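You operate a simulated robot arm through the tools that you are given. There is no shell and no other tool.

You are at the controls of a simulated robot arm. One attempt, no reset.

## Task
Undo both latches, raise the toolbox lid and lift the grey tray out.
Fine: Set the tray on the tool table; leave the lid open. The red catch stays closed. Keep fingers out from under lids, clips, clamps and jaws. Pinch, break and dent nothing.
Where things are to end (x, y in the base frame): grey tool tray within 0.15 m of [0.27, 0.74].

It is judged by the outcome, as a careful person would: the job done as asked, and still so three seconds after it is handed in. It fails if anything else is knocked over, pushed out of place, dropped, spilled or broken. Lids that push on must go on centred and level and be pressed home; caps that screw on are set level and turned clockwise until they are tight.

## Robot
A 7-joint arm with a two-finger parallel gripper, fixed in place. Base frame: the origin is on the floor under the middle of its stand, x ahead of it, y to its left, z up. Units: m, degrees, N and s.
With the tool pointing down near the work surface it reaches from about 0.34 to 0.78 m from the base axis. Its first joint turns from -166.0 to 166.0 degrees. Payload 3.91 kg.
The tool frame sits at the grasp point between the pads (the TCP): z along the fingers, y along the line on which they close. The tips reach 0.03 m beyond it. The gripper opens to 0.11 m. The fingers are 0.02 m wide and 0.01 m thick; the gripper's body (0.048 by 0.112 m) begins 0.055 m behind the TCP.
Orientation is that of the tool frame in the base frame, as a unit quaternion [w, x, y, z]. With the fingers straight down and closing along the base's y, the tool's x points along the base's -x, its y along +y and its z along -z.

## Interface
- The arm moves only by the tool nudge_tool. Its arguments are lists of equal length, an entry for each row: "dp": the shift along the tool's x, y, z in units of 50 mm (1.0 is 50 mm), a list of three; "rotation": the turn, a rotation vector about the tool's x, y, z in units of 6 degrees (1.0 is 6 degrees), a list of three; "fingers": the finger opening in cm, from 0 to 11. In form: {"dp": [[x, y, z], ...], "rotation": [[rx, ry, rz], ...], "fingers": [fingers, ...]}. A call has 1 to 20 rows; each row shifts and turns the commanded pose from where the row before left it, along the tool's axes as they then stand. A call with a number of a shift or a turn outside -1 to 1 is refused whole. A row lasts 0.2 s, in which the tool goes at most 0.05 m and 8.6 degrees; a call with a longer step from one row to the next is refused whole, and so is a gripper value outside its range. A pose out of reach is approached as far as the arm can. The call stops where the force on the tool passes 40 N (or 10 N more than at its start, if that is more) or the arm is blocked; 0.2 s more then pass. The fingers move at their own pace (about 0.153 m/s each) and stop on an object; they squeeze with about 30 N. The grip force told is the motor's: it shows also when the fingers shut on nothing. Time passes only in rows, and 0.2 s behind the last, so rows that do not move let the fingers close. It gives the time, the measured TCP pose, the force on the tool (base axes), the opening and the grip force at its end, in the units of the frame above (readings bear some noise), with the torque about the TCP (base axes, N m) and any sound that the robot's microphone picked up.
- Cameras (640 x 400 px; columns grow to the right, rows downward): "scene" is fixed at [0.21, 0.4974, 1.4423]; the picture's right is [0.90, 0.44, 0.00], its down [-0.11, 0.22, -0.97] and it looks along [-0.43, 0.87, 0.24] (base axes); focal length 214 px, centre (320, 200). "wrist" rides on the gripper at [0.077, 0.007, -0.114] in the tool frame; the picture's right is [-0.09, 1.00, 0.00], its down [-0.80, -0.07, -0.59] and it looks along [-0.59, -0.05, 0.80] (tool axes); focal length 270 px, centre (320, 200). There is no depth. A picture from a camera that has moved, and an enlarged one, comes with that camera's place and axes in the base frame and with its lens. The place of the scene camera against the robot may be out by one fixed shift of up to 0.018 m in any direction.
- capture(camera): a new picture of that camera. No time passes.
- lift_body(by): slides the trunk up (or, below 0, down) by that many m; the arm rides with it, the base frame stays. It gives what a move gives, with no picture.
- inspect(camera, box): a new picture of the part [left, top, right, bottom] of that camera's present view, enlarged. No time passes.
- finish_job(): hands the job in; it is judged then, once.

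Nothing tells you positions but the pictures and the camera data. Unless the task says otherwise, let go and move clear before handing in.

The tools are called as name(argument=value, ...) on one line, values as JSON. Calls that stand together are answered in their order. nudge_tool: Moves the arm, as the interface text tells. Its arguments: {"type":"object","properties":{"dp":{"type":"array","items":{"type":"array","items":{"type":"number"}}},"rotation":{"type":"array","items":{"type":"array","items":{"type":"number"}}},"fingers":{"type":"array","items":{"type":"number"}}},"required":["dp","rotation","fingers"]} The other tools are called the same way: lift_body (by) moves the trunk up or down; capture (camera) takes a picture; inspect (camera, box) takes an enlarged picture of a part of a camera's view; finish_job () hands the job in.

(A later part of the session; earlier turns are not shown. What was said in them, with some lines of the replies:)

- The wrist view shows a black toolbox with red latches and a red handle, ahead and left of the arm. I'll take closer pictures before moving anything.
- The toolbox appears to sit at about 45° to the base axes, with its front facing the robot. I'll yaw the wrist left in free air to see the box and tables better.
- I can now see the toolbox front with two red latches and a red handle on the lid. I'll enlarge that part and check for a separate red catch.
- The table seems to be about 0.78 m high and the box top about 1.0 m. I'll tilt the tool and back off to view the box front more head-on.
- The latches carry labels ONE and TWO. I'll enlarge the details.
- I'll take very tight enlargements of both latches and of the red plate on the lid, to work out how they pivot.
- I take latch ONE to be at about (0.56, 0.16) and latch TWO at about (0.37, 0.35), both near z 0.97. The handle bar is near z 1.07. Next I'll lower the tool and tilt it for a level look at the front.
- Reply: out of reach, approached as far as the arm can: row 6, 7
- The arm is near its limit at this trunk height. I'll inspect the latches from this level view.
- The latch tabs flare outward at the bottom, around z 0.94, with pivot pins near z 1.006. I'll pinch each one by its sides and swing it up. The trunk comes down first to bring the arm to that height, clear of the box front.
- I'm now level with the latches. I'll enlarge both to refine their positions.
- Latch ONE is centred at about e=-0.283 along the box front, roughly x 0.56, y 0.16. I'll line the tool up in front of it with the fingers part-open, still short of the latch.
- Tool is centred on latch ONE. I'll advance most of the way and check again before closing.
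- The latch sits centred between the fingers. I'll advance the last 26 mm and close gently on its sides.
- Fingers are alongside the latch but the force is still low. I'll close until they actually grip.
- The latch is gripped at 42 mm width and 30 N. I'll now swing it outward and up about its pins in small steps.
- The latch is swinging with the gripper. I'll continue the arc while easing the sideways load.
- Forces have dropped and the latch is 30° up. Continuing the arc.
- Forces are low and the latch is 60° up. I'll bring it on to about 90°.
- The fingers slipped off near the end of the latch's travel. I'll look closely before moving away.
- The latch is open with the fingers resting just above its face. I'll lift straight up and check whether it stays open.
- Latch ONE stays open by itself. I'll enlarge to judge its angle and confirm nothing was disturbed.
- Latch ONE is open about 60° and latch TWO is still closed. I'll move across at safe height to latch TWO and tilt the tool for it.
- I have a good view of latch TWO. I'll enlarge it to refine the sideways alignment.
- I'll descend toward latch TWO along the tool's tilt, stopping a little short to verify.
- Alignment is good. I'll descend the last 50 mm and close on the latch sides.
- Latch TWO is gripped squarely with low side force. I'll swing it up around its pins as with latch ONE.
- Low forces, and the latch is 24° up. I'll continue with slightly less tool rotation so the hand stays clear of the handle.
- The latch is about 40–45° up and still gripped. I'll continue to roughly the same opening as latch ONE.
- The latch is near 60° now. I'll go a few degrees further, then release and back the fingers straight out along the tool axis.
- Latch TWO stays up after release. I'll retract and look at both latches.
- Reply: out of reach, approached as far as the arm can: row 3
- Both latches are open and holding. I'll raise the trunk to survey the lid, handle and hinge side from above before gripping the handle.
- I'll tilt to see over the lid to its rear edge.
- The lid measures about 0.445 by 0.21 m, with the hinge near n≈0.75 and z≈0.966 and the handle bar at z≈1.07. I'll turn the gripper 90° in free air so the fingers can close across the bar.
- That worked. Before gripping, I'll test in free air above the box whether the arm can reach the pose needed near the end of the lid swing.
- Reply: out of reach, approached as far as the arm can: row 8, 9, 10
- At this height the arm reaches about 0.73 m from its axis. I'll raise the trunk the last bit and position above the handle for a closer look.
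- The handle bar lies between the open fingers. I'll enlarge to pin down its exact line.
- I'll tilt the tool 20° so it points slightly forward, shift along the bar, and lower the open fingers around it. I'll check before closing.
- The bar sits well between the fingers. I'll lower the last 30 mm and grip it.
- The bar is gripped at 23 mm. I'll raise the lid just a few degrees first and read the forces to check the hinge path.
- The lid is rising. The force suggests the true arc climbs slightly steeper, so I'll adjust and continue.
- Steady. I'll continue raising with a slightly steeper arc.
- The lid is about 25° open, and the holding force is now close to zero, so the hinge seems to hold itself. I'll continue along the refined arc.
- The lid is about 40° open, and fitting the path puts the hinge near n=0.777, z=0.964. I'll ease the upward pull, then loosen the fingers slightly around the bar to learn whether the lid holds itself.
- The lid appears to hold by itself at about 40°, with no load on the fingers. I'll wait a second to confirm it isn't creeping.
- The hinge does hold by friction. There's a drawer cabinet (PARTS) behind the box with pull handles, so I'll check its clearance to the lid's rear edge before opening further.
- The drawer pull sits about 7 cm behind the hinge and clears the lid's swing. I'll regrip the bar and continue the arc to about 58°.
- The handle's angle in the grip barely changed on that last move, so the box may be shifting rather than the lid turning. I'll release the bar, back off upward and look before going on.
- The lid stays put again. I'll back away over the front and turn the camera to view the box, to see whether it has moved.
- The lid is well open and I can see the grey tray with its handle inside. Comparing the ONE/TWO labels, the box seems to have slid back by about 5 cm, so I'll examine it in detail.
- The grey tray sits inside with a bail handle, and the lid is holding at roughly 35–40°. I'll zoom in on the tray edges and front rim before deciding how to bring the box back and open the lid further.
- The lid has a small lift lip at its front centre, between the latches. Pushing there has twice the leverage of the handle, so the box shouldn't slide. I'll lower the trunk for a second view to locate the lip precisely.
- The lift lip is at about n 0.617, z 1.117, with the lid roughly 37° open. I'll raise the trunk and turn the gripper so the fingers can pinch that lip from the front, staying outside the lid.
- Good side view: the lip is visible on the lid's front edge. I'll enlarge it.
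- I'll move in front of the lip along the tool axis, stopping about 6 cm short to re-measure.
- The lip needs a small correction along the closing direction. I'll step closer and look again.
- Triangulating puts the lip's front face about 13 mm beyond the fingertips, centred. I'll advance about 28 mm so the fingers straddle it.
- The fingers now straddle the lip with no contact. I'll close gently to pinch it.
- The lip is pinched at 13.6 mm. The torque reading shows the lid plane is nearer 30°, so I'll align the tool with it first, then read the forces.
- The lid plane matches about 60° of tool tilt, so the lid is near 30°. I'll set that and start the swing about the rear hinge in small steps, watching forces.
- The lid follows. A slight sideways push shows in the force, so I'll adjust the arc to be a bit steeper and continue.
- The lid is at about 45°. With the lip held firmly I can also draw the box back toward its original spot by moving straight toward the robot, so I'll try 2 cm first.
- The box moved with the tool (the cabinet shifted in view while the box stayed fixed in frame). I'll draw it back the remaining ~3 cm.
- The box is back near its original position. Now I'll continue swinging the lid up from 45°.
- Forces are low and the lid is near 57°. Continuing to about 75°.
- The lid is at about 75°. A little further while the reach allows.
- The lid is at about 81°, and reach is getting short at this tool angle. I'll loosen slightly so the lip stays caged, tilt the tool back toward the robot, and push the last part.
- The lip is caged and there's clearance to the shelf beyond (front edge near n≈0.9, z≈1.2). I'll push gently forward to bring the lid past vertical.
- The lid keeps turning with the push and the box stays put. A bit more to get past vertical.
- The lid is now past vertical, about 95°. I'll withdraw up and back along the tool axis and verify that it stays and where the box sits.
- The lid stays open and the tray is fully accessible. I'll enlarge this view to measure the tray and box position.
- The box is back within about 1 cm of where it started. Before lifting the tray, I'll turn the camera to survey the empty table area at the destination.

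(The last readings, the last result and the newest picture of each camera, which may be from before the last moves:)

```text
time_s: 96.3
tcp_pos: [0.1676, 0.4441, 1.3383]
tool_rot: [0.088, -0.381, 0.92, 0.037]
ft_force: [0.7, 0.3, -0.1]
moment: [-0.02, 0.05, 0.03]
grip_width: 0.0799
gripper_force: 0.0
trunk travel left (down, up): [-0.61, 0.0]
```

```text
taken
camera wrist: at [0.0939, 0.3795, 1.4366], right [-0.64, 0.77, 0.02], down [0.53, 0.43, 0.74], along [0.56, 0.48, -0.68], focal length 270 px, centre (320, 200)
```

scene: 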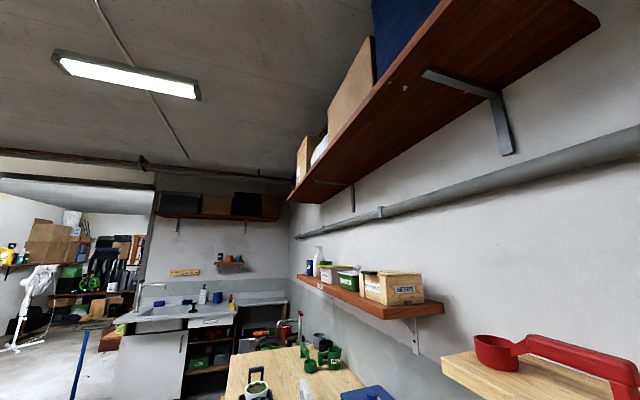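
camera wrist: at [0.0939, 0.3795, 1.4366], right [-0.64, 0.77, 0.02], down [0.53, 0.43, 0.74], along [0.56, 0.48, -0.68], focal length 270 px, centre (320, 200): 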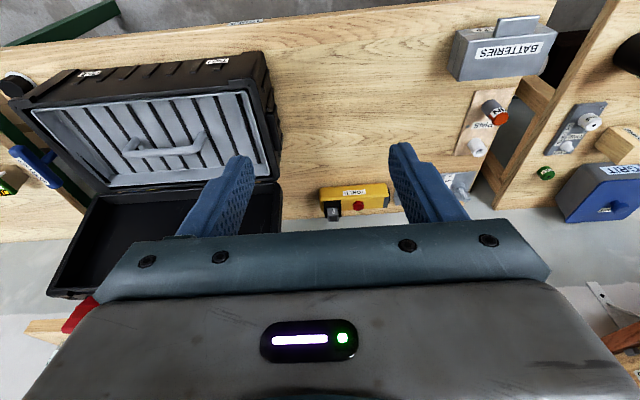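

From here the ONE/TWO labels sit within a few millimetres of their starting positions. The table has clear space between the toolbox and the BATTERIES box. I'll turn the gripper again and move above the tray handle.

nudge_tool(dp=[[0, 0, 0], [0, 0, 0], [0, 0, 0], [0, 0, 0], [0, 0, 0], [0, 0, 0], [0, 0, 0], [0, 0, 0], [0, 0, 0], [0, 0, 0], [0, 0, 0], [0, 0, 0], [0, 0, 0], [0, 0, 0], [0, 0, 0], [0, 0, 0], [0, 0, 0]], rotation=[[0, 0.92, 0], [0, 0.92, 0], [0, 0, 1], [0, 0, 1], [0, 0, 1], [0, 0, 1], [0, 0, 1], [0, 0, 1], [0, 0, 1], [0, 0, 1], [0, 0, 1], [0, 0, 1], [0, 0, 1], [0, 0, 1], [0, 0, 1], [0, 0, 1], [0, 0, 1]], fingers=[6, 6, 6, 6, 6, 6, 6, 6, 6, 6, 6, 6, 6, 6, 6, 6, 6])

nudge_tool(dp=[[-0.849, 0.5, 0], [-0.849, 0.5, 0], [-0.849, 0.5, 0], [-0.849, 0.5, 0], [-0.849, 0.5, 0], [-0.849, 0.5, 0], [-0.849, 0.5, 0], [-0.849, 0.5, 0]], rotation=[[0, 0, 0], [0, 0, 0], [0, 0, 0], [0, 0, 0], [0, 0, 0], [0, 0, 0], [0, 0, 0], [0, 0, 0]], fingers=[6, 6, 6, 6, 6, 6, 6, 6])

capture(camera="wrist")

```text
time_s: 99.9
tcp_pos: [0.1651, 0.442, 1.3394]
tool_rot: [0.0, 0.383, 0.924, 0.0]
ft_force: [0.2, 1.0, 0.4]
moment: [0.01, -0.01, -0.01]
grip_width: 0.0599
gripper_force: 0.1
trunk travel left (down, up): [-0.61, 0.0]
```

```text
time_s: 101.7
tcp_pos: [0.5498, 0.3454, 1.3394]
tool_rot: [-0.001, 0.383, 0.924, -0.001]
ft_force: [0.4, 0.7, 0.4]
moment: [-0.04, 0.01, 0.03]
grip_width: 0.06
gripper_force: 0.0
trunk travel left (down, up): [-0.61, 0.0]
```

```text
taken
camera wrist: at [0.5, 0.4047, 1.4533], right [0.77, 0.64, 0.0], down [0.52, -0.62, 0.59], along [0.38, -0.46, -0.8], focal length 270 px, centre (320, 200)
```

wrist: 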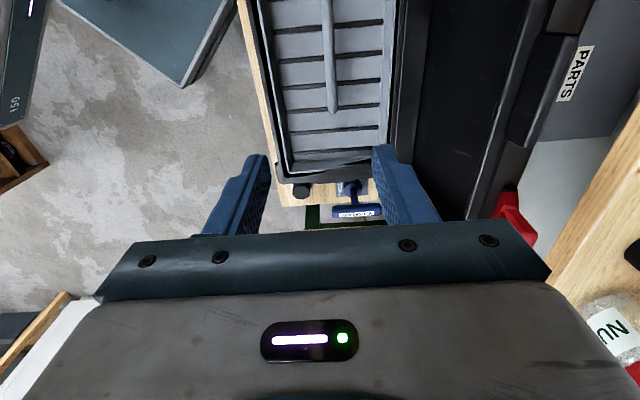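

nudge_tool(dp=[[0, 0.03, 0.9], [0, 0.03, 0.9], [0, 0.03, 0.9], [0, 0.03, 0.9], [0, 0, 0.4]], rotation=[[0, 0, 0], [0, 0, 0], [0, 0, 0], [0, 0, 0], [0, 0, 0]], fingers=[6, 6, 6, 6, 6])

capture(camera="wrist")

inspect(camera="wrist", box=[200, 0, 440, 235])

```text
time_s: 102.9
tcp_pos: [0.5488, 0.3482, 1.1389]
tool_rot: [-0.001, 0.383, 0.924, -0.001]
ft_force: [0.3, 1.0, -0.1]
moment: [0.0, -0.01, -0.02]
grip_width: 0.0597
gripper_force: 0.0
trunk travel left (down, up): [-0.61, 0.0]
```

```text
taken
camera wrist: at [0.5, 0.4079, 1.253], right [0.77, 0.64, 0.0], down [0.52, -0.62, 0.59], along [0.38, -0.46, -0.8], focal length 270 px, centre (320, 200)
```

wrist: 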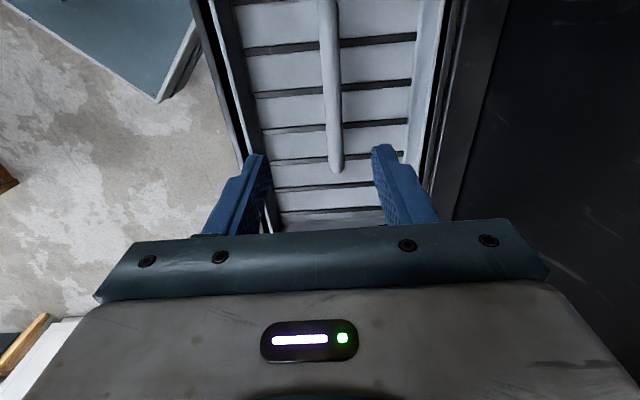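

```text
1.70 times, centred on (320, 118) of wrist
camera zoom: at [0.5, 0.4079, 1.253], right [0.77, 0.64, 0.0], down [0.52, -0.62, 0.59], along [0.38, -0.46, -0.8], focal length 460 px, centre (320, 340)
```

zoom: 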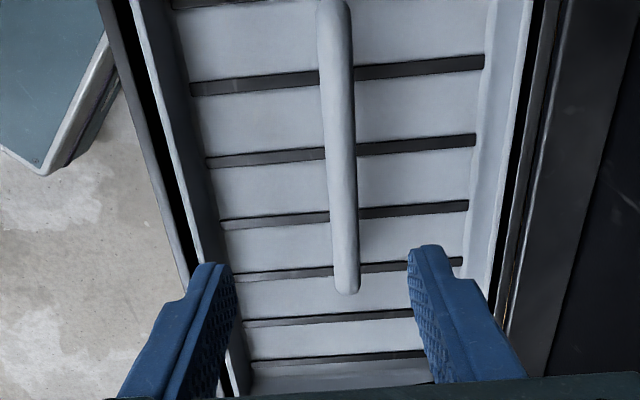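

The tray handle bar is at about n 0.648, z 0.975, roughly 6 cm above the tray floor. I'll centre on it and lower the fingers around it.

nudge_tool(dp=[[0, 0.26, 0], [0, 0, 0.8], [0, 0, 0.8], [0, 0, 0.8], [0, 0, 0.4], [0, 0, 0.4]], rotation=[[0, 0, 0], [0, 0, 0], [0, 0, 0], [0, 0, 0], [0, 0, 0], [0, 0, 0]], fingers=[6, 6, 6, 6, 6, 6])

capture(camera="wrist")

inspect(camera="wrist", box=[200, 0, 440, 235])

```text
time_s: 104.3
tcp_pos: [0.5583, 0.3574, 0.9769]
tool_rot: [0.001, 0.383, 0.924, 0.0]
ft_force: [0.4, -0.6, 0.3]
moment: [0.0, 0.03, -0.02]
grip_width: 0.0598
gripper_force: 0.0
trunk travel left (down, up): [-0.61, 0.0]
```

```text
taken
camera wrist: at [0.5085, 0.4167, 1.0921], right [0.77, 0.64, 0.0], down [0.52, -0.62, 0.59], along [0.38, -0.46, -0.8], focal length 270 px, centre (320, 200)
```

wrist: 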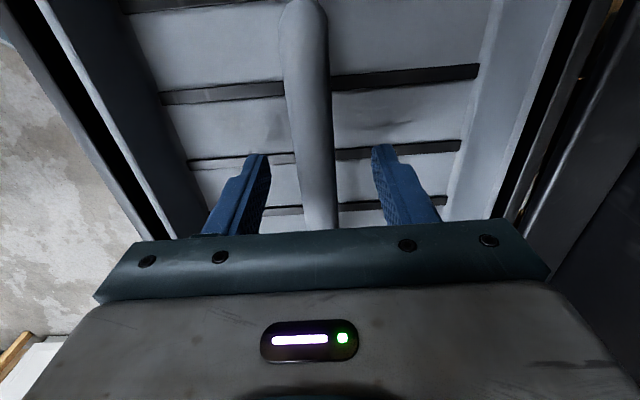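

```text
1.70 times, centred on (320, 118) of wrist
camera zoom: at [0.5085, 0.4167, 1.0921], right [0.77, 0.64, 0.0], down [0.52, -0.62, 0.59], along [0.38, -0.46, -0.8], focal length 460 px, centre (320, 340)
```

zoom: 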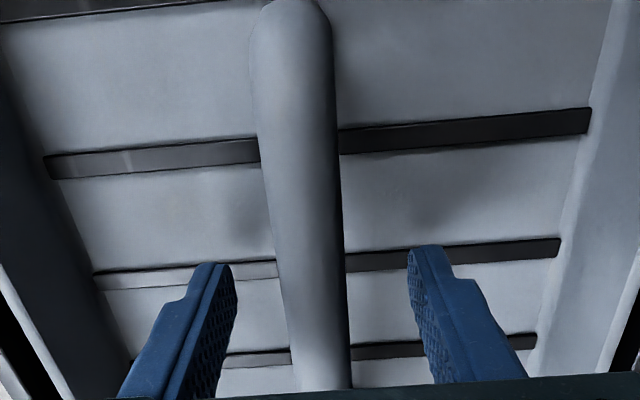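

The bar is centred between the fingers and nothing is touching. I'll close on it.

nudge_tool(dp=[[0, 0, 0], [0, 0, 0], [0, 0, 0], [0, 0, 0], [0, 0, 0]], rotation=[[0, 0, 0], [0, 0, 0], [0, 0, 0], [0, 0, 0], [0, 0, 0]], fingers=[4, 2.5, 1.5, 0.8, 0.5])

inspect(camera="wrist", box=[200, 0, 440, 235])

```text
time_s: 105.5
tcp_pos: [0.5585, 0.3567, 0.9771]
tool_rot: [0.0, 0.383, 0.924, -0.001]
ft_force: [-0.3, -0.7, 1.1]
moment: [-0.02, -0.02, -0.08]
grip_width: 0.0172
gripper_force: 30.3
trunk travel left (down, up): [-0.61, 0.0]
```

```text
1.70 times, centred on (320, 118) of wrist
camera zoom: at [0.5086, 0.4165, 1.0926], right [0.77, 0.64, 0.0], down [0.52, -0.62, 0.59], along [0.38, -0.46, -0.8], focal length 460 px, centre (320, 340)
```

zoom: 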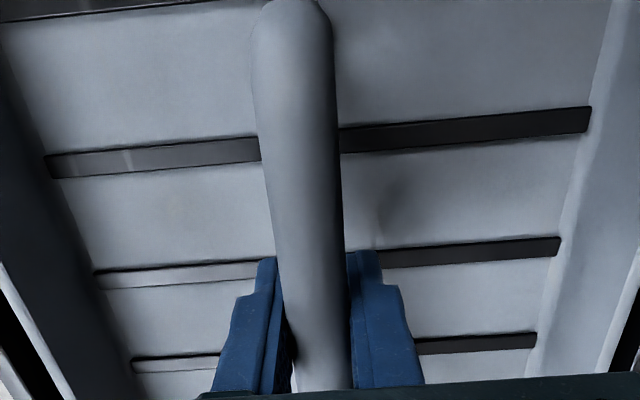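

The bar is gripped at 17 mm with no side load. I'll lift slowly at first and watch the force.

nudge_tool(dp=[[0, 0, -0.1], [0, 0, -0.15], [0, 0, -0.2], [0, 0, -0.2]], rotation=[[0, 0, 0], [0, 0, 0], [0, 0, 0], [0, 0, 0]], fingers=[0.5, 0.5, 0.5, 0.5])

capture(camera="wrist")

```text
time_s: 106.5
tcp_pos: [0.5584, 0.356, 1.0109]
tool_rot: [-0.001, 0.384, 0.923, -0.001]
ft_force: [-0.2, -0.1, -2.1]
moment: [0.0, 0.02, 0.0]
grip_width: 0.0171
gripper_force: 29.2
trunk travel left (down, up): [-0.61, 0.0]
```

```text
taken
camera wrist: at [0.5094, 0.4159, 1.125], right [0.77, 0.64, 0.0], down [0.52, -0.62, 0.59], along [0.38, -0.46, -0.8], focal length 270 px, centre (320, 200)
```

wrist: 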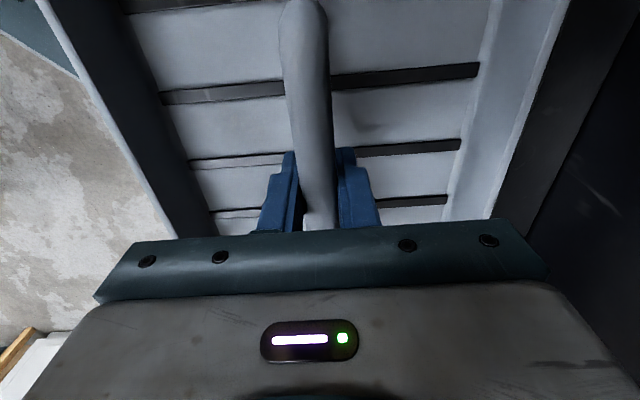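

The tray lifts freely, weighing about 0.25 kg. I'll raise it straight until it clears the box, then ease slightly away from the lid.

nudge_tool(dp=[[0, 0, -0.4], [0, 0, -0.5], [0, 0, -0.5], [0, -0.05, -0.5], [0, -0.1, -0.5], [0, -0.1, -0.5], [0, -0.1, -0.5], [0, -0.1, -0.5]], rotation=[[0, 0, 0], [0, 0, 0], [0, 0, 0], [0, 0, 0], [0, 0, 0], [0, 0, 0], [0, 0, 0], [0, 0, 0]], fingers=[0.5, 0.5, 0.5, 0.5, 0.5, 0.5, 0.5, 0.5])

capture(camera="wrist")

capture(camera="scene")

```text
time_s: 108.3
tcp_pos: [0.5444, 0.3418, 1.2089]
tool_rot: [0.0, 0.383, 0.924, -0.001]
ft_force: [-0.3, 0.0, -0.6]
moment: [0.02, 0.0, -0.01]
grip_width: 0.0175
gripper_force: 30.2
trunk travel left (down, up): [-0.61, 0.0]
```

```text
taken
camera wrist: at [0.4938, 0.4011, 1.3234], right [0.77, 0.64, 0.0], down [0.52, -0.62, 0.59], along [0.38, -0.46, -0.8], focal length 270 px, centre (320, 200)
```

wrist: 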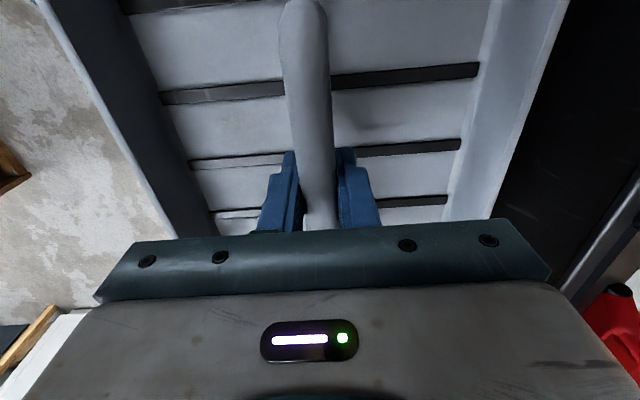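

```text
taken
```

scene: 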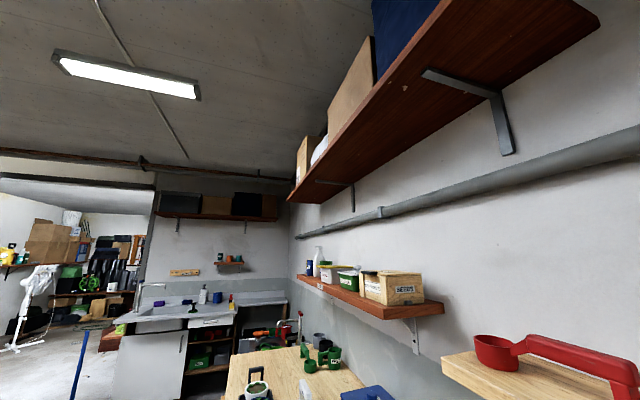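

The tray is clear of the box and hanging level. I'll carry it left and toward the robot, away from the lid, at this height.

nudge_tool(dp=[[0.2, -0.322, 0], [0.6, -0.322, 0], [0.8, -0.322, 0], [0.82, -0.322, 0], [0.82, -0.322, 0], [0.82, -0.322, 0], [0.8, 0, 0]], rotation=[[0, 0, 0], [0, 0, 0], [0, 0, 0], [0, 0, 0], [0, 0, 0], [0, 0, 0], [0, 0, 0]], fingers=[0.5, 0.5, 0.5, 0.5, 0.5, 0.5, 0.5])

capture(camera="wrist")

```text
time_s: 109.9
tcp_pos: [0.3014, 0.4468, 1.2074]
tool_rot: [-0.001, 0.382, 0.924, -0.001]
ft_force: [-0.4, 0.0, -1.5]
moment: [-0.06, -0.01, 0.01]
grip_width: 0.0171
gripper_force: 30.2
trunk travel left (down, up): [-0.61, 0.0]
```

```text
taken
camera wrist: at [0.2504, 0.5064, 1.3219], right [0.77, 0.64, 0.0], down [0.52, -0.62, 0.6], along [0.38, -0.46, -0.8], focal length 270 px, centre (320, 200)
```

wrist: 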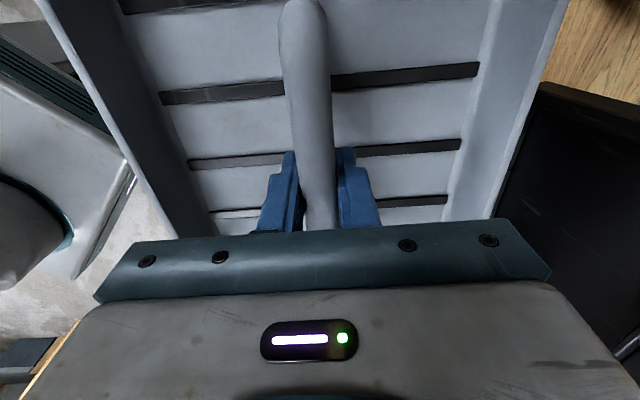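

I'll turn the tray 90° here in free air so its long side fits well between the toolbox and the BATTERIES box.

nudge_tool(dp=[[0, 0, 0], [0, 0, 0], [0, 0, 0], [0, 0, 0], [0, 0, 0], [0, 0, 0], [0, 0, 0], [0, 0, 0], [0, 0, 0], [0, 0, 0], [0, 0, 0], [0, 0, 0], [0, 0, 0], [0, 0, 0], [0, 0, 0], [0, 0, 0]], rotation=[[0, 0, -0.5], [0, 0, -1], [0, 0, -1], [0, 0, -1], [0, 0, -1], [0, 0, -1], [0, 0, -1], [0, 0, -1], [0, 0, -1], [0, 0, -1], [0, 0, -1], [0, 0, -1], [0, 0, -1], [0, 0, -1], [0, 0, -1], [0, 0, -0.5]], fingers=[0.5, 0.5, 0.5, 0.5, 0.5, 0.5, 0.5, 0.5, 0.5, 0.5, 0.5, 0.5, 0.5, 0.5, 0.5, 0.5])

capture(camera="wrist")

```text
time_s: 113.3
tcp_pos: [0.3041, 0.4445, 1.206]
tool_rot: [-0.001, -0.384, 0.924, 0.0]
ft_force: [0.1, -0.4, -2.4]
moment: [-0.02, -0.01, -0.02]
grip_width: 0.0173
gripper_force: 30.1
trunk travel left (down, up): [-0.61, 0.0]
```

```text
taken
camera wrist: at [0.2446, 0.3946, 1.3209], right [-0.64, 0.77, 0.0], down [0.62, 0.52, 0.59], along [0.45, 0.38, -0.81], focal length 270 px, centre (320, 200)
```

wrist: 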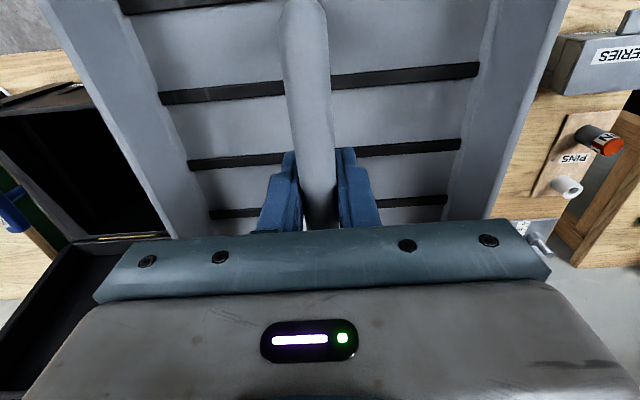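

Now I'll move it left over the free table area, lower partway, and shift out to the target line, staying under the shelf height and clear of everything.

nudge_tool(dp=[[0, 0.4, 0], [0, 0.8, 0], [0, 0.8, 0], [0, 0.8, 0], [0, 0.8, 0], [0, 0, 0.5], [0, 0, 0.8], [0, 0, 0.8], [0, 0, 0.8], [0, 0, 0.2]], rotation=[[0, 0, 0], [0, 0, 0], [0, 0, 0], [0, 0, 0], [0, 0, 0], [0, 0, 0], [0, 0, 0], [0, 0, 0], [0, 0, 0], [0, 0, 0]], fingers=[0.5, 0.5, 0.5, 0.5, 0.5, 0.5, 0.5, 0.5, 0.5, 0.5])

capture(camera="wrist")

```text
time_s: 115.5
tcp_pos: [0.1736, 0.5732, 1.0507]
tool_rot: [0.0, -0.383, 0.924, 0.0]
ft_force: [-0.9, 0.8, -1.8]
moment: [-0.02, 0.01, -0.02]
grip_width: 0.0171
gripper_force: 29.8
trunk travel left (down, up): [-0.61, 0.0]
```

```text
taken
camera wrist: at [0.1145, 0.5232, 1.1656], right [-0.64, 0.77, 0.0], down [0.62, 0.52, 0.59], along [0.45, 0.38, -0.8], focal length 270 px, centre (320, 200)
```

wrist: 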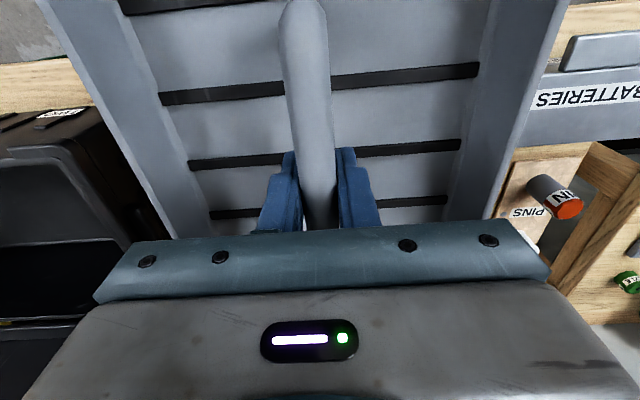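

nudge_tool(dp=[[-0.4, 0, 0], [-0.8, 0, 0], [-0.8, 0, 0], [-0.8, 0, 0], [-0.6, 0, 0], [0, 0, 0]], rotation=[[0, 0, 0], [0, 0, 0], [0, 0, 0], [0, 0, 0], [0, 0, 0], [0, 0, 0]], fingers=[0.5, 0.5, 0.5, 0.5, 0.5, 0.5])

capture(camera="wrist")

capture(camera="scene")

```text
time_s: 116.9
tcp_pos: [0.2956, 0.6863, 1.0502]
tool_rot: [-0.001, -0.384, 0.923, -0.001]
ft_force: [-1.4, 0.6, -2.8]
moment: [-0.01, 0.01, -0.03]
grip_width: 0.0173
gripper_force: 30.4
out of reach, approached as far as the arm can: row 5
trunk travel left (down, up): [-0.61, 0.0]
```

```text
taken
camera wrist: at [0.2352, 0.6377, 1.1648], right [-0.64, 0.77, 0.0], down [0.62, 0.52, 0.59], along [0.45, 0.38, -0.81], focal length 270 px, centre (320, 200)
```

wrist: 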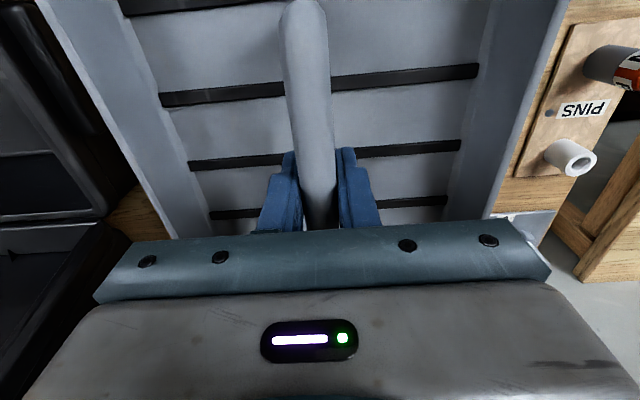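

```text
taken
```

scene: 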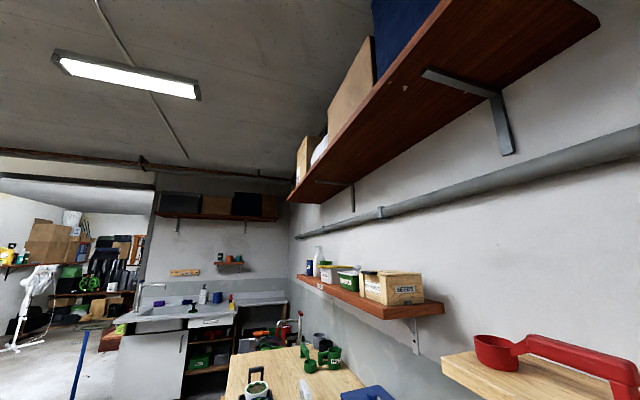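

The tray is over the free area, centred near (0.296, 0.686). I'll lower most of the way, nudging slightly outward, then finish slowly to feel for the table.

nudge_tool(dp=[[0, 0, 0.5], [0, 0, 0.7], [0, 0, 0.7], [-0.08, 0, 0.6], [-0.08, 0, 0]], rotation=[[0, 0, 0], [0, 0, 0], [0, 0, 0], [0, 0, 0], [0, 0, 0]], fingers=[0.5, 0.5, 0.5, 0.5, 0.5])

capture(camera="wrist")

```text
time_s: 118.1
tcp_pos: [0.2992, 0.6928, 0.9242]
tool_rot: [0.0, -0.383, 0.924, 0.0]
ft_force: [0.1, -0.8, -1.5]
moment: [0.0, 0.0, 0.02]
grip_width: 0.0172
gripper_force: 30.0
trunk travel left (down, up): [-0.61, 0.0]
```

```text
taken
camera wrist: at [0.2392, 0.643, 1.0388], right [-0.64, 0.77, 0.0], down [0.62, 0.52, 0.59], along [0.45, 0.38, -0.8], focal length 270 px, centre (320, 200)
```

wrist: 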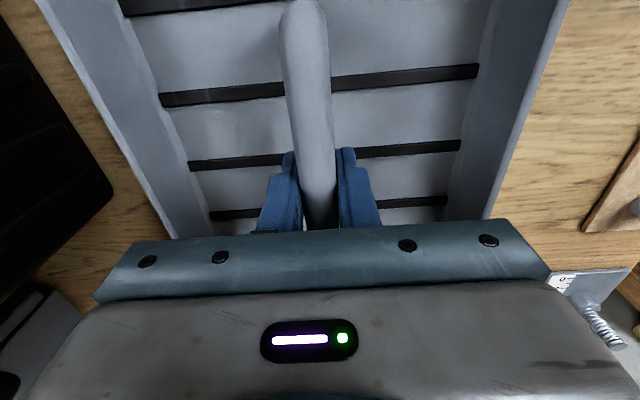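

Clear table on both sides. I'll continue down slowly.

nudge_tool(dp=[[0, 0, 0.15], [0, 0, 0.15], [0, 0, 0.15], [0, 0, 0.1]], rotation=[[0, 0, 0], [0, 0, 0], [0, 0, 0], [0, 0, 0]], fingers=[0.5, 0.5, 0.5, 0.5])

```text
time_s: 119.1
tcp_pos: [0.2978, 0.6915, 0.8986]
tool_rot: [0.0, -0.383, 0.924, 0.0]
ft_force: [0.2, 0.0, -2.2]
moment: [-0.02, 0.0, 0.0]
grip_width: 0.0172
gripper_force: 30.6
trunk travel left (down, up): [-0.61, 0.0]
```

nudge_tool(dp=[[0, 0, 0.08], [0, 0, 0.08], [0, 0, 0.08]], rotation=[[0, 0, 0], [0, 0, 0], [0, 0, 0]], fingers=[0.5, 0.5, 0.5])

inspect(camera="wrist", box=[400, 0, 640, 240])

```text
time_s: 119.9
tcp_pos: [0.3004, 0.6892, 0.8857]
tool_rot: [-0.001, -0.383, 0.924, 0.0]
ft_force: [0.6, 0.0, -2.4]
moment: [0.0, 0.02, 0.01]
grip_width: 0.0173
gripper_force: 29.7
trunk travel left (down, up): [-0.61, 0.0]
```

```text
1.67 times, centred on (520, 120) of wrist
camera zoom: at [0.2398, 0.6393, 1.0], right [-0.64, 0.77, 0.0], down [0.62, 0.52, 0.59], along [0.45, 0.38, -0.81], focal length 450 px, centre (-13, 333)
```

zoom: 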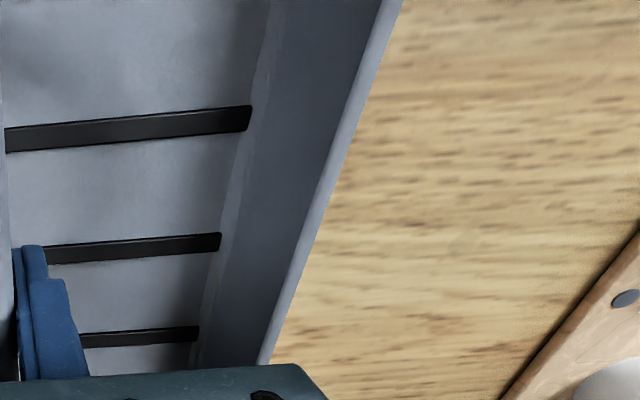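

nudge_tool(dp=[[0, 0, 0.06], [0, 0, 0.06], [0, 0, 0.06]], rotation=[[0, 0, 0], [0, 0, 0], [0, 0, 0]], fingers=[0.5, 0.5, 0.5])

```text
time_s: 120.7
tcp_pos: [0.2982, 0.6883, 0.8762]
tool_rot: [-0.001, -0.383, 0.924, 0.0]
ft_force: [0.3, 0.5, -1.9]
moment: [-0.01, -0.02, 0.03]
grip_width: 0.017
gripper_force: 29.8
out of reach, approached as far as the arm can: row 1
trunk travel left (down, up): [-0.61, 0.0]
```

The arm is near its reach edge here, so I'll make the final descent with the trunk, in small steps straight down.

lift_body(by=-0.006)

```text
time_s: 121.3
tcp_pos: [0.298, 0.6882, 0.8759]
tool_rot: [0.002, -0.383, 0.924, 0.002]
ft_force: [0.7, 0.7, 21.4]
moment: [-0.08, 0.11, 0.0]
grip_width: 0.0172
gripper_force: 30.3
trunk travel left (down, up): [-0.604, 0.006]
```

The tray has touched down (force rose to 21 N). I'll relieve the pressure, then release.

lift_body(by=0.005)

capture(camera="wrist")

```text
time_s: 121.8
tcp_pos: [0.298, 0.6873, 0.8758]
tool_rot: [0.0, -0.382, 0.924, 0.0]
ft_force: [2.3, 2.4, 7.2]
moment: [0.57, -0.6, 0.02]
grip_width: 0.0171
gripper_force: 30.0
trunk travel left (down, up): [-0.609, 0.001]
```

```text
taken
camera wrist: at [0.2387, 0.6378, 0.9902], right [-0.64, 0.77, 0.0], down [0.62, 0.52, 0.59], along [0.46, 0.38, -0.81], focal length 270 px, centre (320, 200)
```

wrist: 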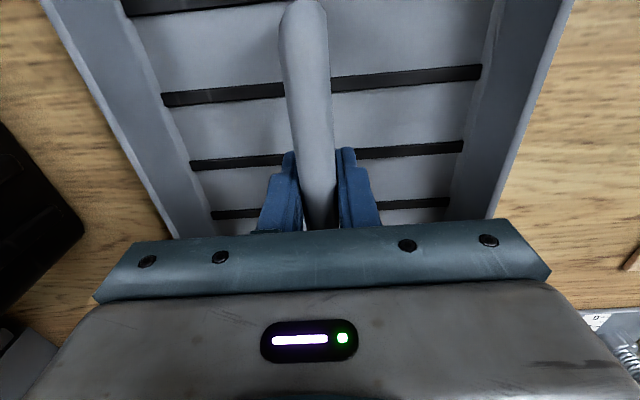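

Contact pressure is now light and the tray sits on the table. I'll open the fingers gently.

nudge_tool(dp=[[0, 0, 0], [0, 0, 0], [0, 0, 0], [0, 0, 0]], rotation=[[0, 0, 0], [0, 0, 0], [0, 0, 0], [0, 0, 0]], fingers=[2.2, 3.2, 4.5, 6])

capture(camera="wrist")

```text
time_s: 122.8
tcp_pos: [0.298, 0.6879, 0.8766]
tool_rot: [-0.001, -0.383, 0.924, 0.0]
ft_force: [0.1, -0.1, 0.1]
moment: [0.01, 0.0, -0.05]
grip_width: 0.0598
gripper_force: 0.1
trunk travel left (down, up): [-0.609, 0.001]
```

```text
taken
camera wrist: at [0.2383, 0.6386, 0.9907], right [-0.64, 0.77, 0.0], down [0.62, 0.52, 0.59], along [0.45, 0.38, -0.81], focal length 270 px, centre (320, 200)
```

wrist: 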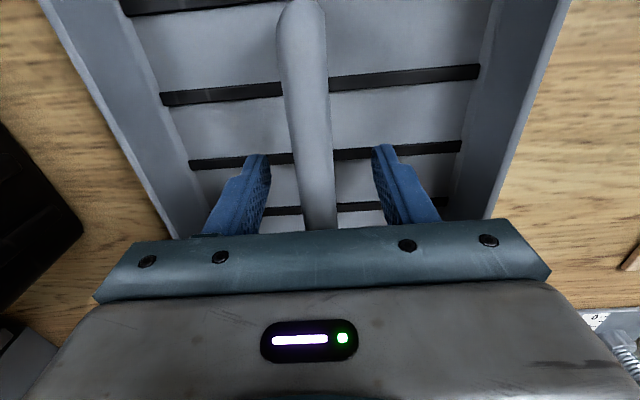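

Released cleanly. I'll rise straight up, then back away for a check.

nudge_tool(dp=[[0, 0, -0.4], [0, 0, -0.6], [0.1, 0, -0.6], [0.4, 0, -0.7], [0.5, 0, -0.7], [0.6, 0, -0.7], [0.7, 0, -0.6], [0.7, 0, -0.6], [0.7, -0.2, -0.5]], rotation=[[0, 0, 0], [0, 0, 0], [0, 0, 0], [0, 0, 0], [0, 0, 0], [0, 0, 0], [0, 0, 0], [0, 0, 0], [0, -0.5, 0]], fingers=[6, 6, 6, 6, 6, 6, 6, 6, 6])

capture(camera="wrist")

```text
time_s: 124.8
tcp_pos: [0.1726, 0.547, 1.1468]
tool_rot: [0.025, -0.384, 0.923, 0.01]
ft_force: [-0.5, -0.4, 0.1]
moment: [0.0, -0.02, 0.01]
grip_width: 0.06
gripper_force: 0.0
trunk travel left (down, up): [-0.609, 0.001]
```

```text
taken
camera wrist: at [0.1082, 0.4926, 1.2581], right [-0.64, 0.77, 0.01], down [0.59, 0.49, 0.64], along [0.48, 0.41, -0.77], focal length 270 px, centre (320, 200)
```

wrist: 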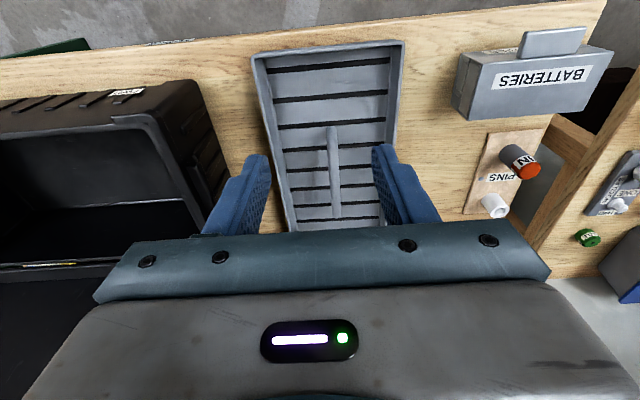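

The tray is on the table, clear of its neighbours and fully on the top. I'll move back for a final check of the toolbox, lid and latches.

nudge_tool(dp=[[0.1, 0, -0.7], [0.1, 0, -0.7], [0.1, -0.3, -0.7], [0.2, -0.85, 0], [0.2, -0.85, 0], [0.2, -0.85, 0], [0.2, -0.85, 0], [0.2, -0.85, 0]], rotation=[[0, 0, 0], [0, 0, 0], [0, 0, 0], [0, -0.3, 0], [0, -0.3, 0], [0, -0.3, 0], [0, -0.3, 0], [0, -0.3, 0]], fingers=[6, 6, 6, 6, 6, 6, 6, 6])

capture(camera="wrist")

inspect(camera="wrist", box=[0, 0, 320, 235])

inspect(camera="wrist", box=[320, 0, 640, 235])

```text
time_s: 126.6
tcp_pos: [0.2859, 0.3427, 1.2451]
tool_rot: [0.097, -0.381, 0.919, 0.041]
ft_force: [-0.3, 0.1, -0.8]
moment: [0.0, -0.03, 0.0]
grip_width: 0.0601
gripper_force: 0.0
trunk travel left (down, up): [-0.609, 0.001]
```

```text
taken
camera wrist: at [0.2109, 0.2768, 1.3412], right [-0.64, 0.76, 0.02], down [0.52, 0.42, 0.75], along [0.56, 0.49, -0.66], focal length 270 px, centre (320, 200)
```

wrist: 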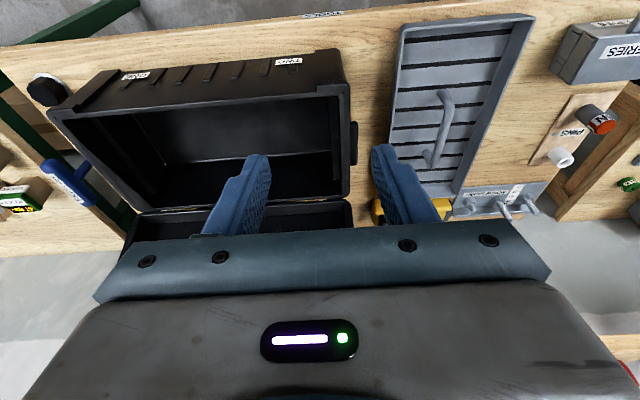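

```text
1.70 times, centred on (160, 118) of wrist
camera zoom: at [0.2109, 0.2768, 1.3412], right [-0.64, 0.76, 0.02], down [0.52, 0.42, 0.75], along [0.56, 0.49, -0.66], focal length 460 px, centre (592, 340)
```

zoom: 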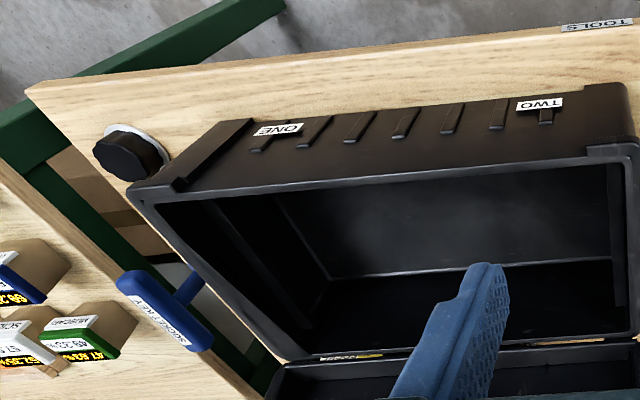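

```text
1.70 times, centred on (480, 118) of wrist
camera zoom: at [0.2109, 0.2768, 1.3412], right [-0.64, 0.76, 0.02], down [0.52, 0.42, 0.75], along [0.56, 0.49, -0.66], focal length 460 px, centre (48, 340)
```

zoom: 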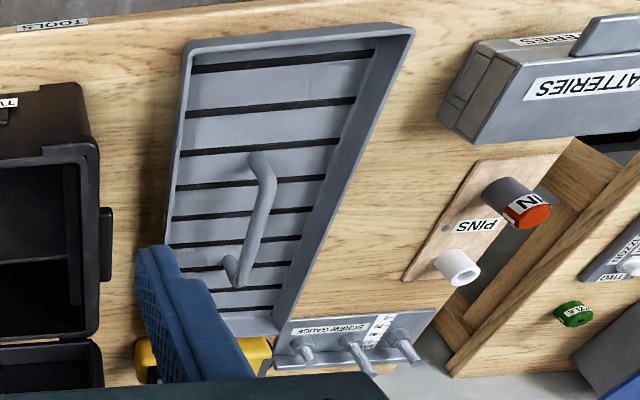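

The toolbox looks right and the tray is well placed. I'll take one more tilted view to confirm the lid stands open and the tray's far end touches nothing.

nudge_tool(dp=[[0, 0, -0.5], [0, 0.4, 0], [0, 0.4, 0], [0, 0, 0]], rotation=[[0, -1, 0], [0, -1, 0], [0, -1, 0], [0, -0.5, 0]], fingers=[6, 6, 6, 6])

capture(camera="wrist")

inspect(camera="wrist", box=[20, 0, 300, 235])

inspect(camera="wrist", box=[280, 0, 540, 235])

```text
time_s: 127.6
tcp_pos: [0.2528, 0.3652, 1.2711]
tool_rot: [0.262, -0.367, 0.886, 0.11]
ft_force: [-0.2, -0.8, -0.1]
moment: [0.01, 0.01, 0.04]
grip_width: 0.0599
gripper_force: 0.1
trunk travel left (down, up): [-0.609, 0.001]
```

```text
taken
camera wrist: at [0.1583, 0.2799, 1.3251], right [-0.65, 0.76, 0.05], down [0.3, 0.2, 0.93], along [0.7, 0.62, -0.35], focal length 270 px, centre (320, 200)
```

wrist: 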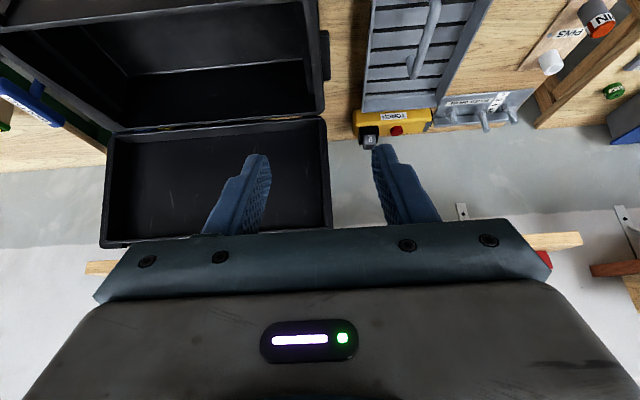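

```text
1.70 times, centred on (160, 118) of wrist
camera zoom: at [0.1583, 0.2799, 1.3251], right [-0.65, 0.76, 0.05], down [0.3, 0.2, 0.93], along [0.7, 0.62, -0.35], focal length 460 px, centre (592, 340)
```

zoom: 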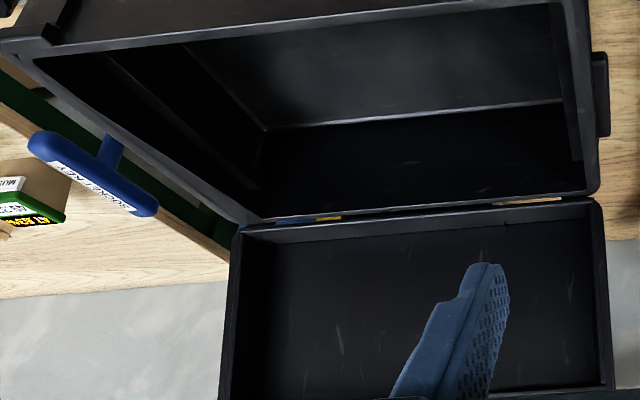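

```text
1.70 times, centred on (410, 118) of wrist
camera zoom: at [0.1583, 0.2799, 1.3251], right [-0.65, 0.76, 0.05], down [0.3, 0.2, 0.93], along [0.7, 0.62, -0.35], focal length 460 px, centre (167, 340)
```

zoom: 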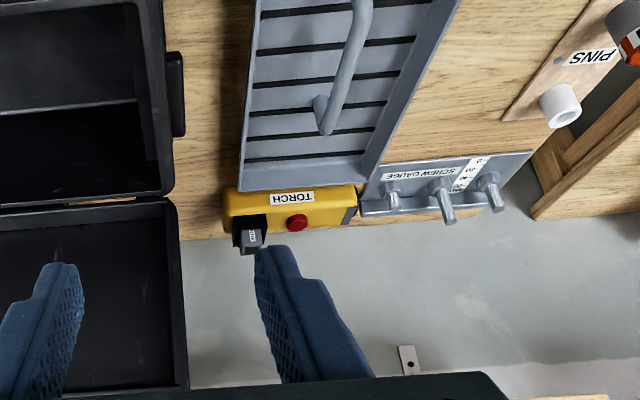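

The tray's far end looks close to the TORCH, though the torch hasn't moved from its earlier position. I'll zoom in to see the gap.

inspect(camera="wrist", box=[350, 80, 450, 150])

inspect(camera="wrist", box=[355, 95, 405, 130])

inspect(camera="wrist", box=[400, 70, 470, 130])

```text
5.71 times, centred on (400, 115) of wrist
camera zoom: at [0.1583, 0.2799, 1.3251], right [-0.65, 0.76, 0.05], down [0.3, 0.2, 0.93], along [0.7, 0.62, -0.35], focal length 1544 px, centre (-137, 686)
```

zoom: 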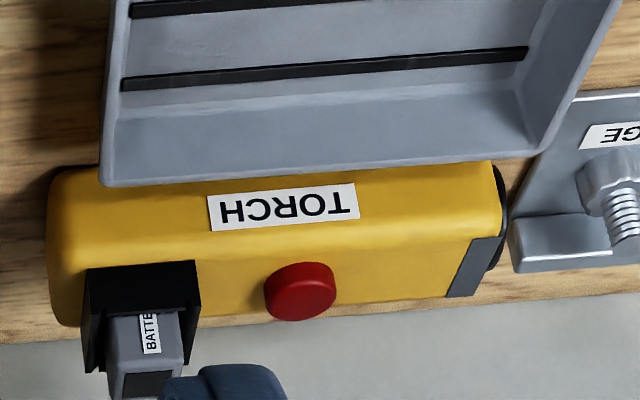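

```text
11.43 times, centred on (380, 112) of wrist
camera zoom: at [0.1583, 0.2799, 1.3251], right [-0.65, 0.76, 0.05], down [0.3, 0.2, 0.93], along [0.7, 0.62, -0.35], focal length 3089 px, centre (-366, 1200)
```

zoom: 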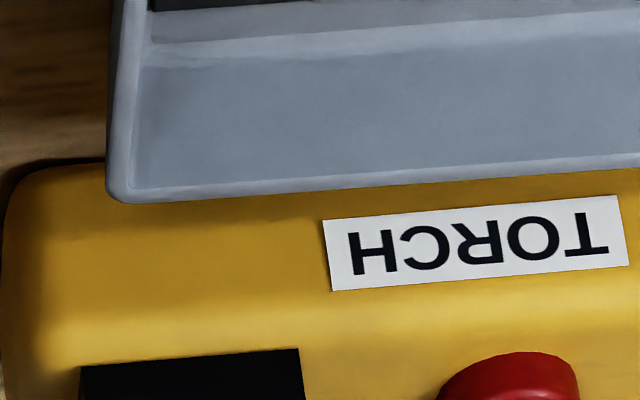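

```text
6.67 times, centred on (435, 100) of wrist
camera zoom: at [0.1583, 0.2799, 1.3251], right [-0.65, 0.76, 0.05], down [0.3, 0.2, 0.93], along [0.7, 0.62, -0.35], focal length 1802 px, centre (-447, 867)
```

zoom: 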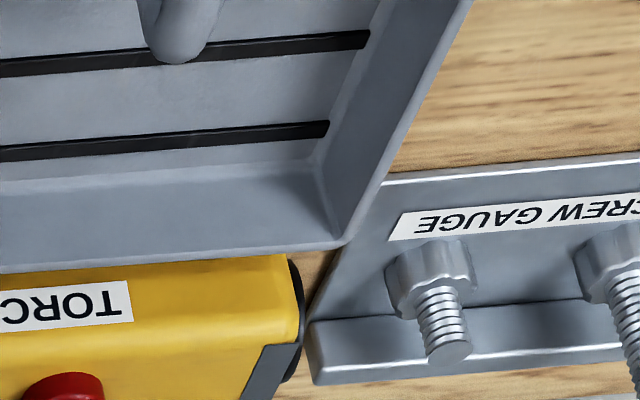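

Everything checks out:

- **Latches:** both are undone.
- **Lid:** it stands open and steady.
- **Toolbox:** it slid back about 5 cm when I first raised the lid. I drew it back, and its labels now read within about 5 mm of where they started.
- **Tray:** it sits flat on the tool table at about (0.297, 0.69), roughly 3 cm clear of the torch, which hasn't moved.
- **Red catch:** I took this to be the red bolted plate on the lid and left it alone.

The arm is clear of everything, so I'm handing in.

finish_job()

```text
The job is handed in.
```

The job is handed in. Both latches are undone, the lid is open, and the grey tray is on the tool table.

- **Tray:** it sits flat at about (0.297, 0.69), roughly 6 cm from the target point. I turned it 90° so it fits between the toolbox and the BATTERIES box. By my estimate its near end is about 1 cm from the table's front edge and its far end about 3 cm from the torch.
- **Lid:** it is a little past vertical, about 95°, and stayed there by hinge friction until I handed in.
- **Toolbox:** it slid back about 5 cm while I raised the lid by its handle. I pulled it back into place, and its labels now read within about 5 mm of where they started.
- **Lifting by the lip:** the handle would not take the lid all the way within reach, so I finished by pinching the lip on the lid's front edge. The fingers stayed outside the lid.
- **Red catch:** nothing was labelled as such. I took it to be the red plate with the hex bolt on the lid and did not touch it.
- **Neighbouring items:** the torch and the PARTS cabinet read the same positions as before, within measurement error.
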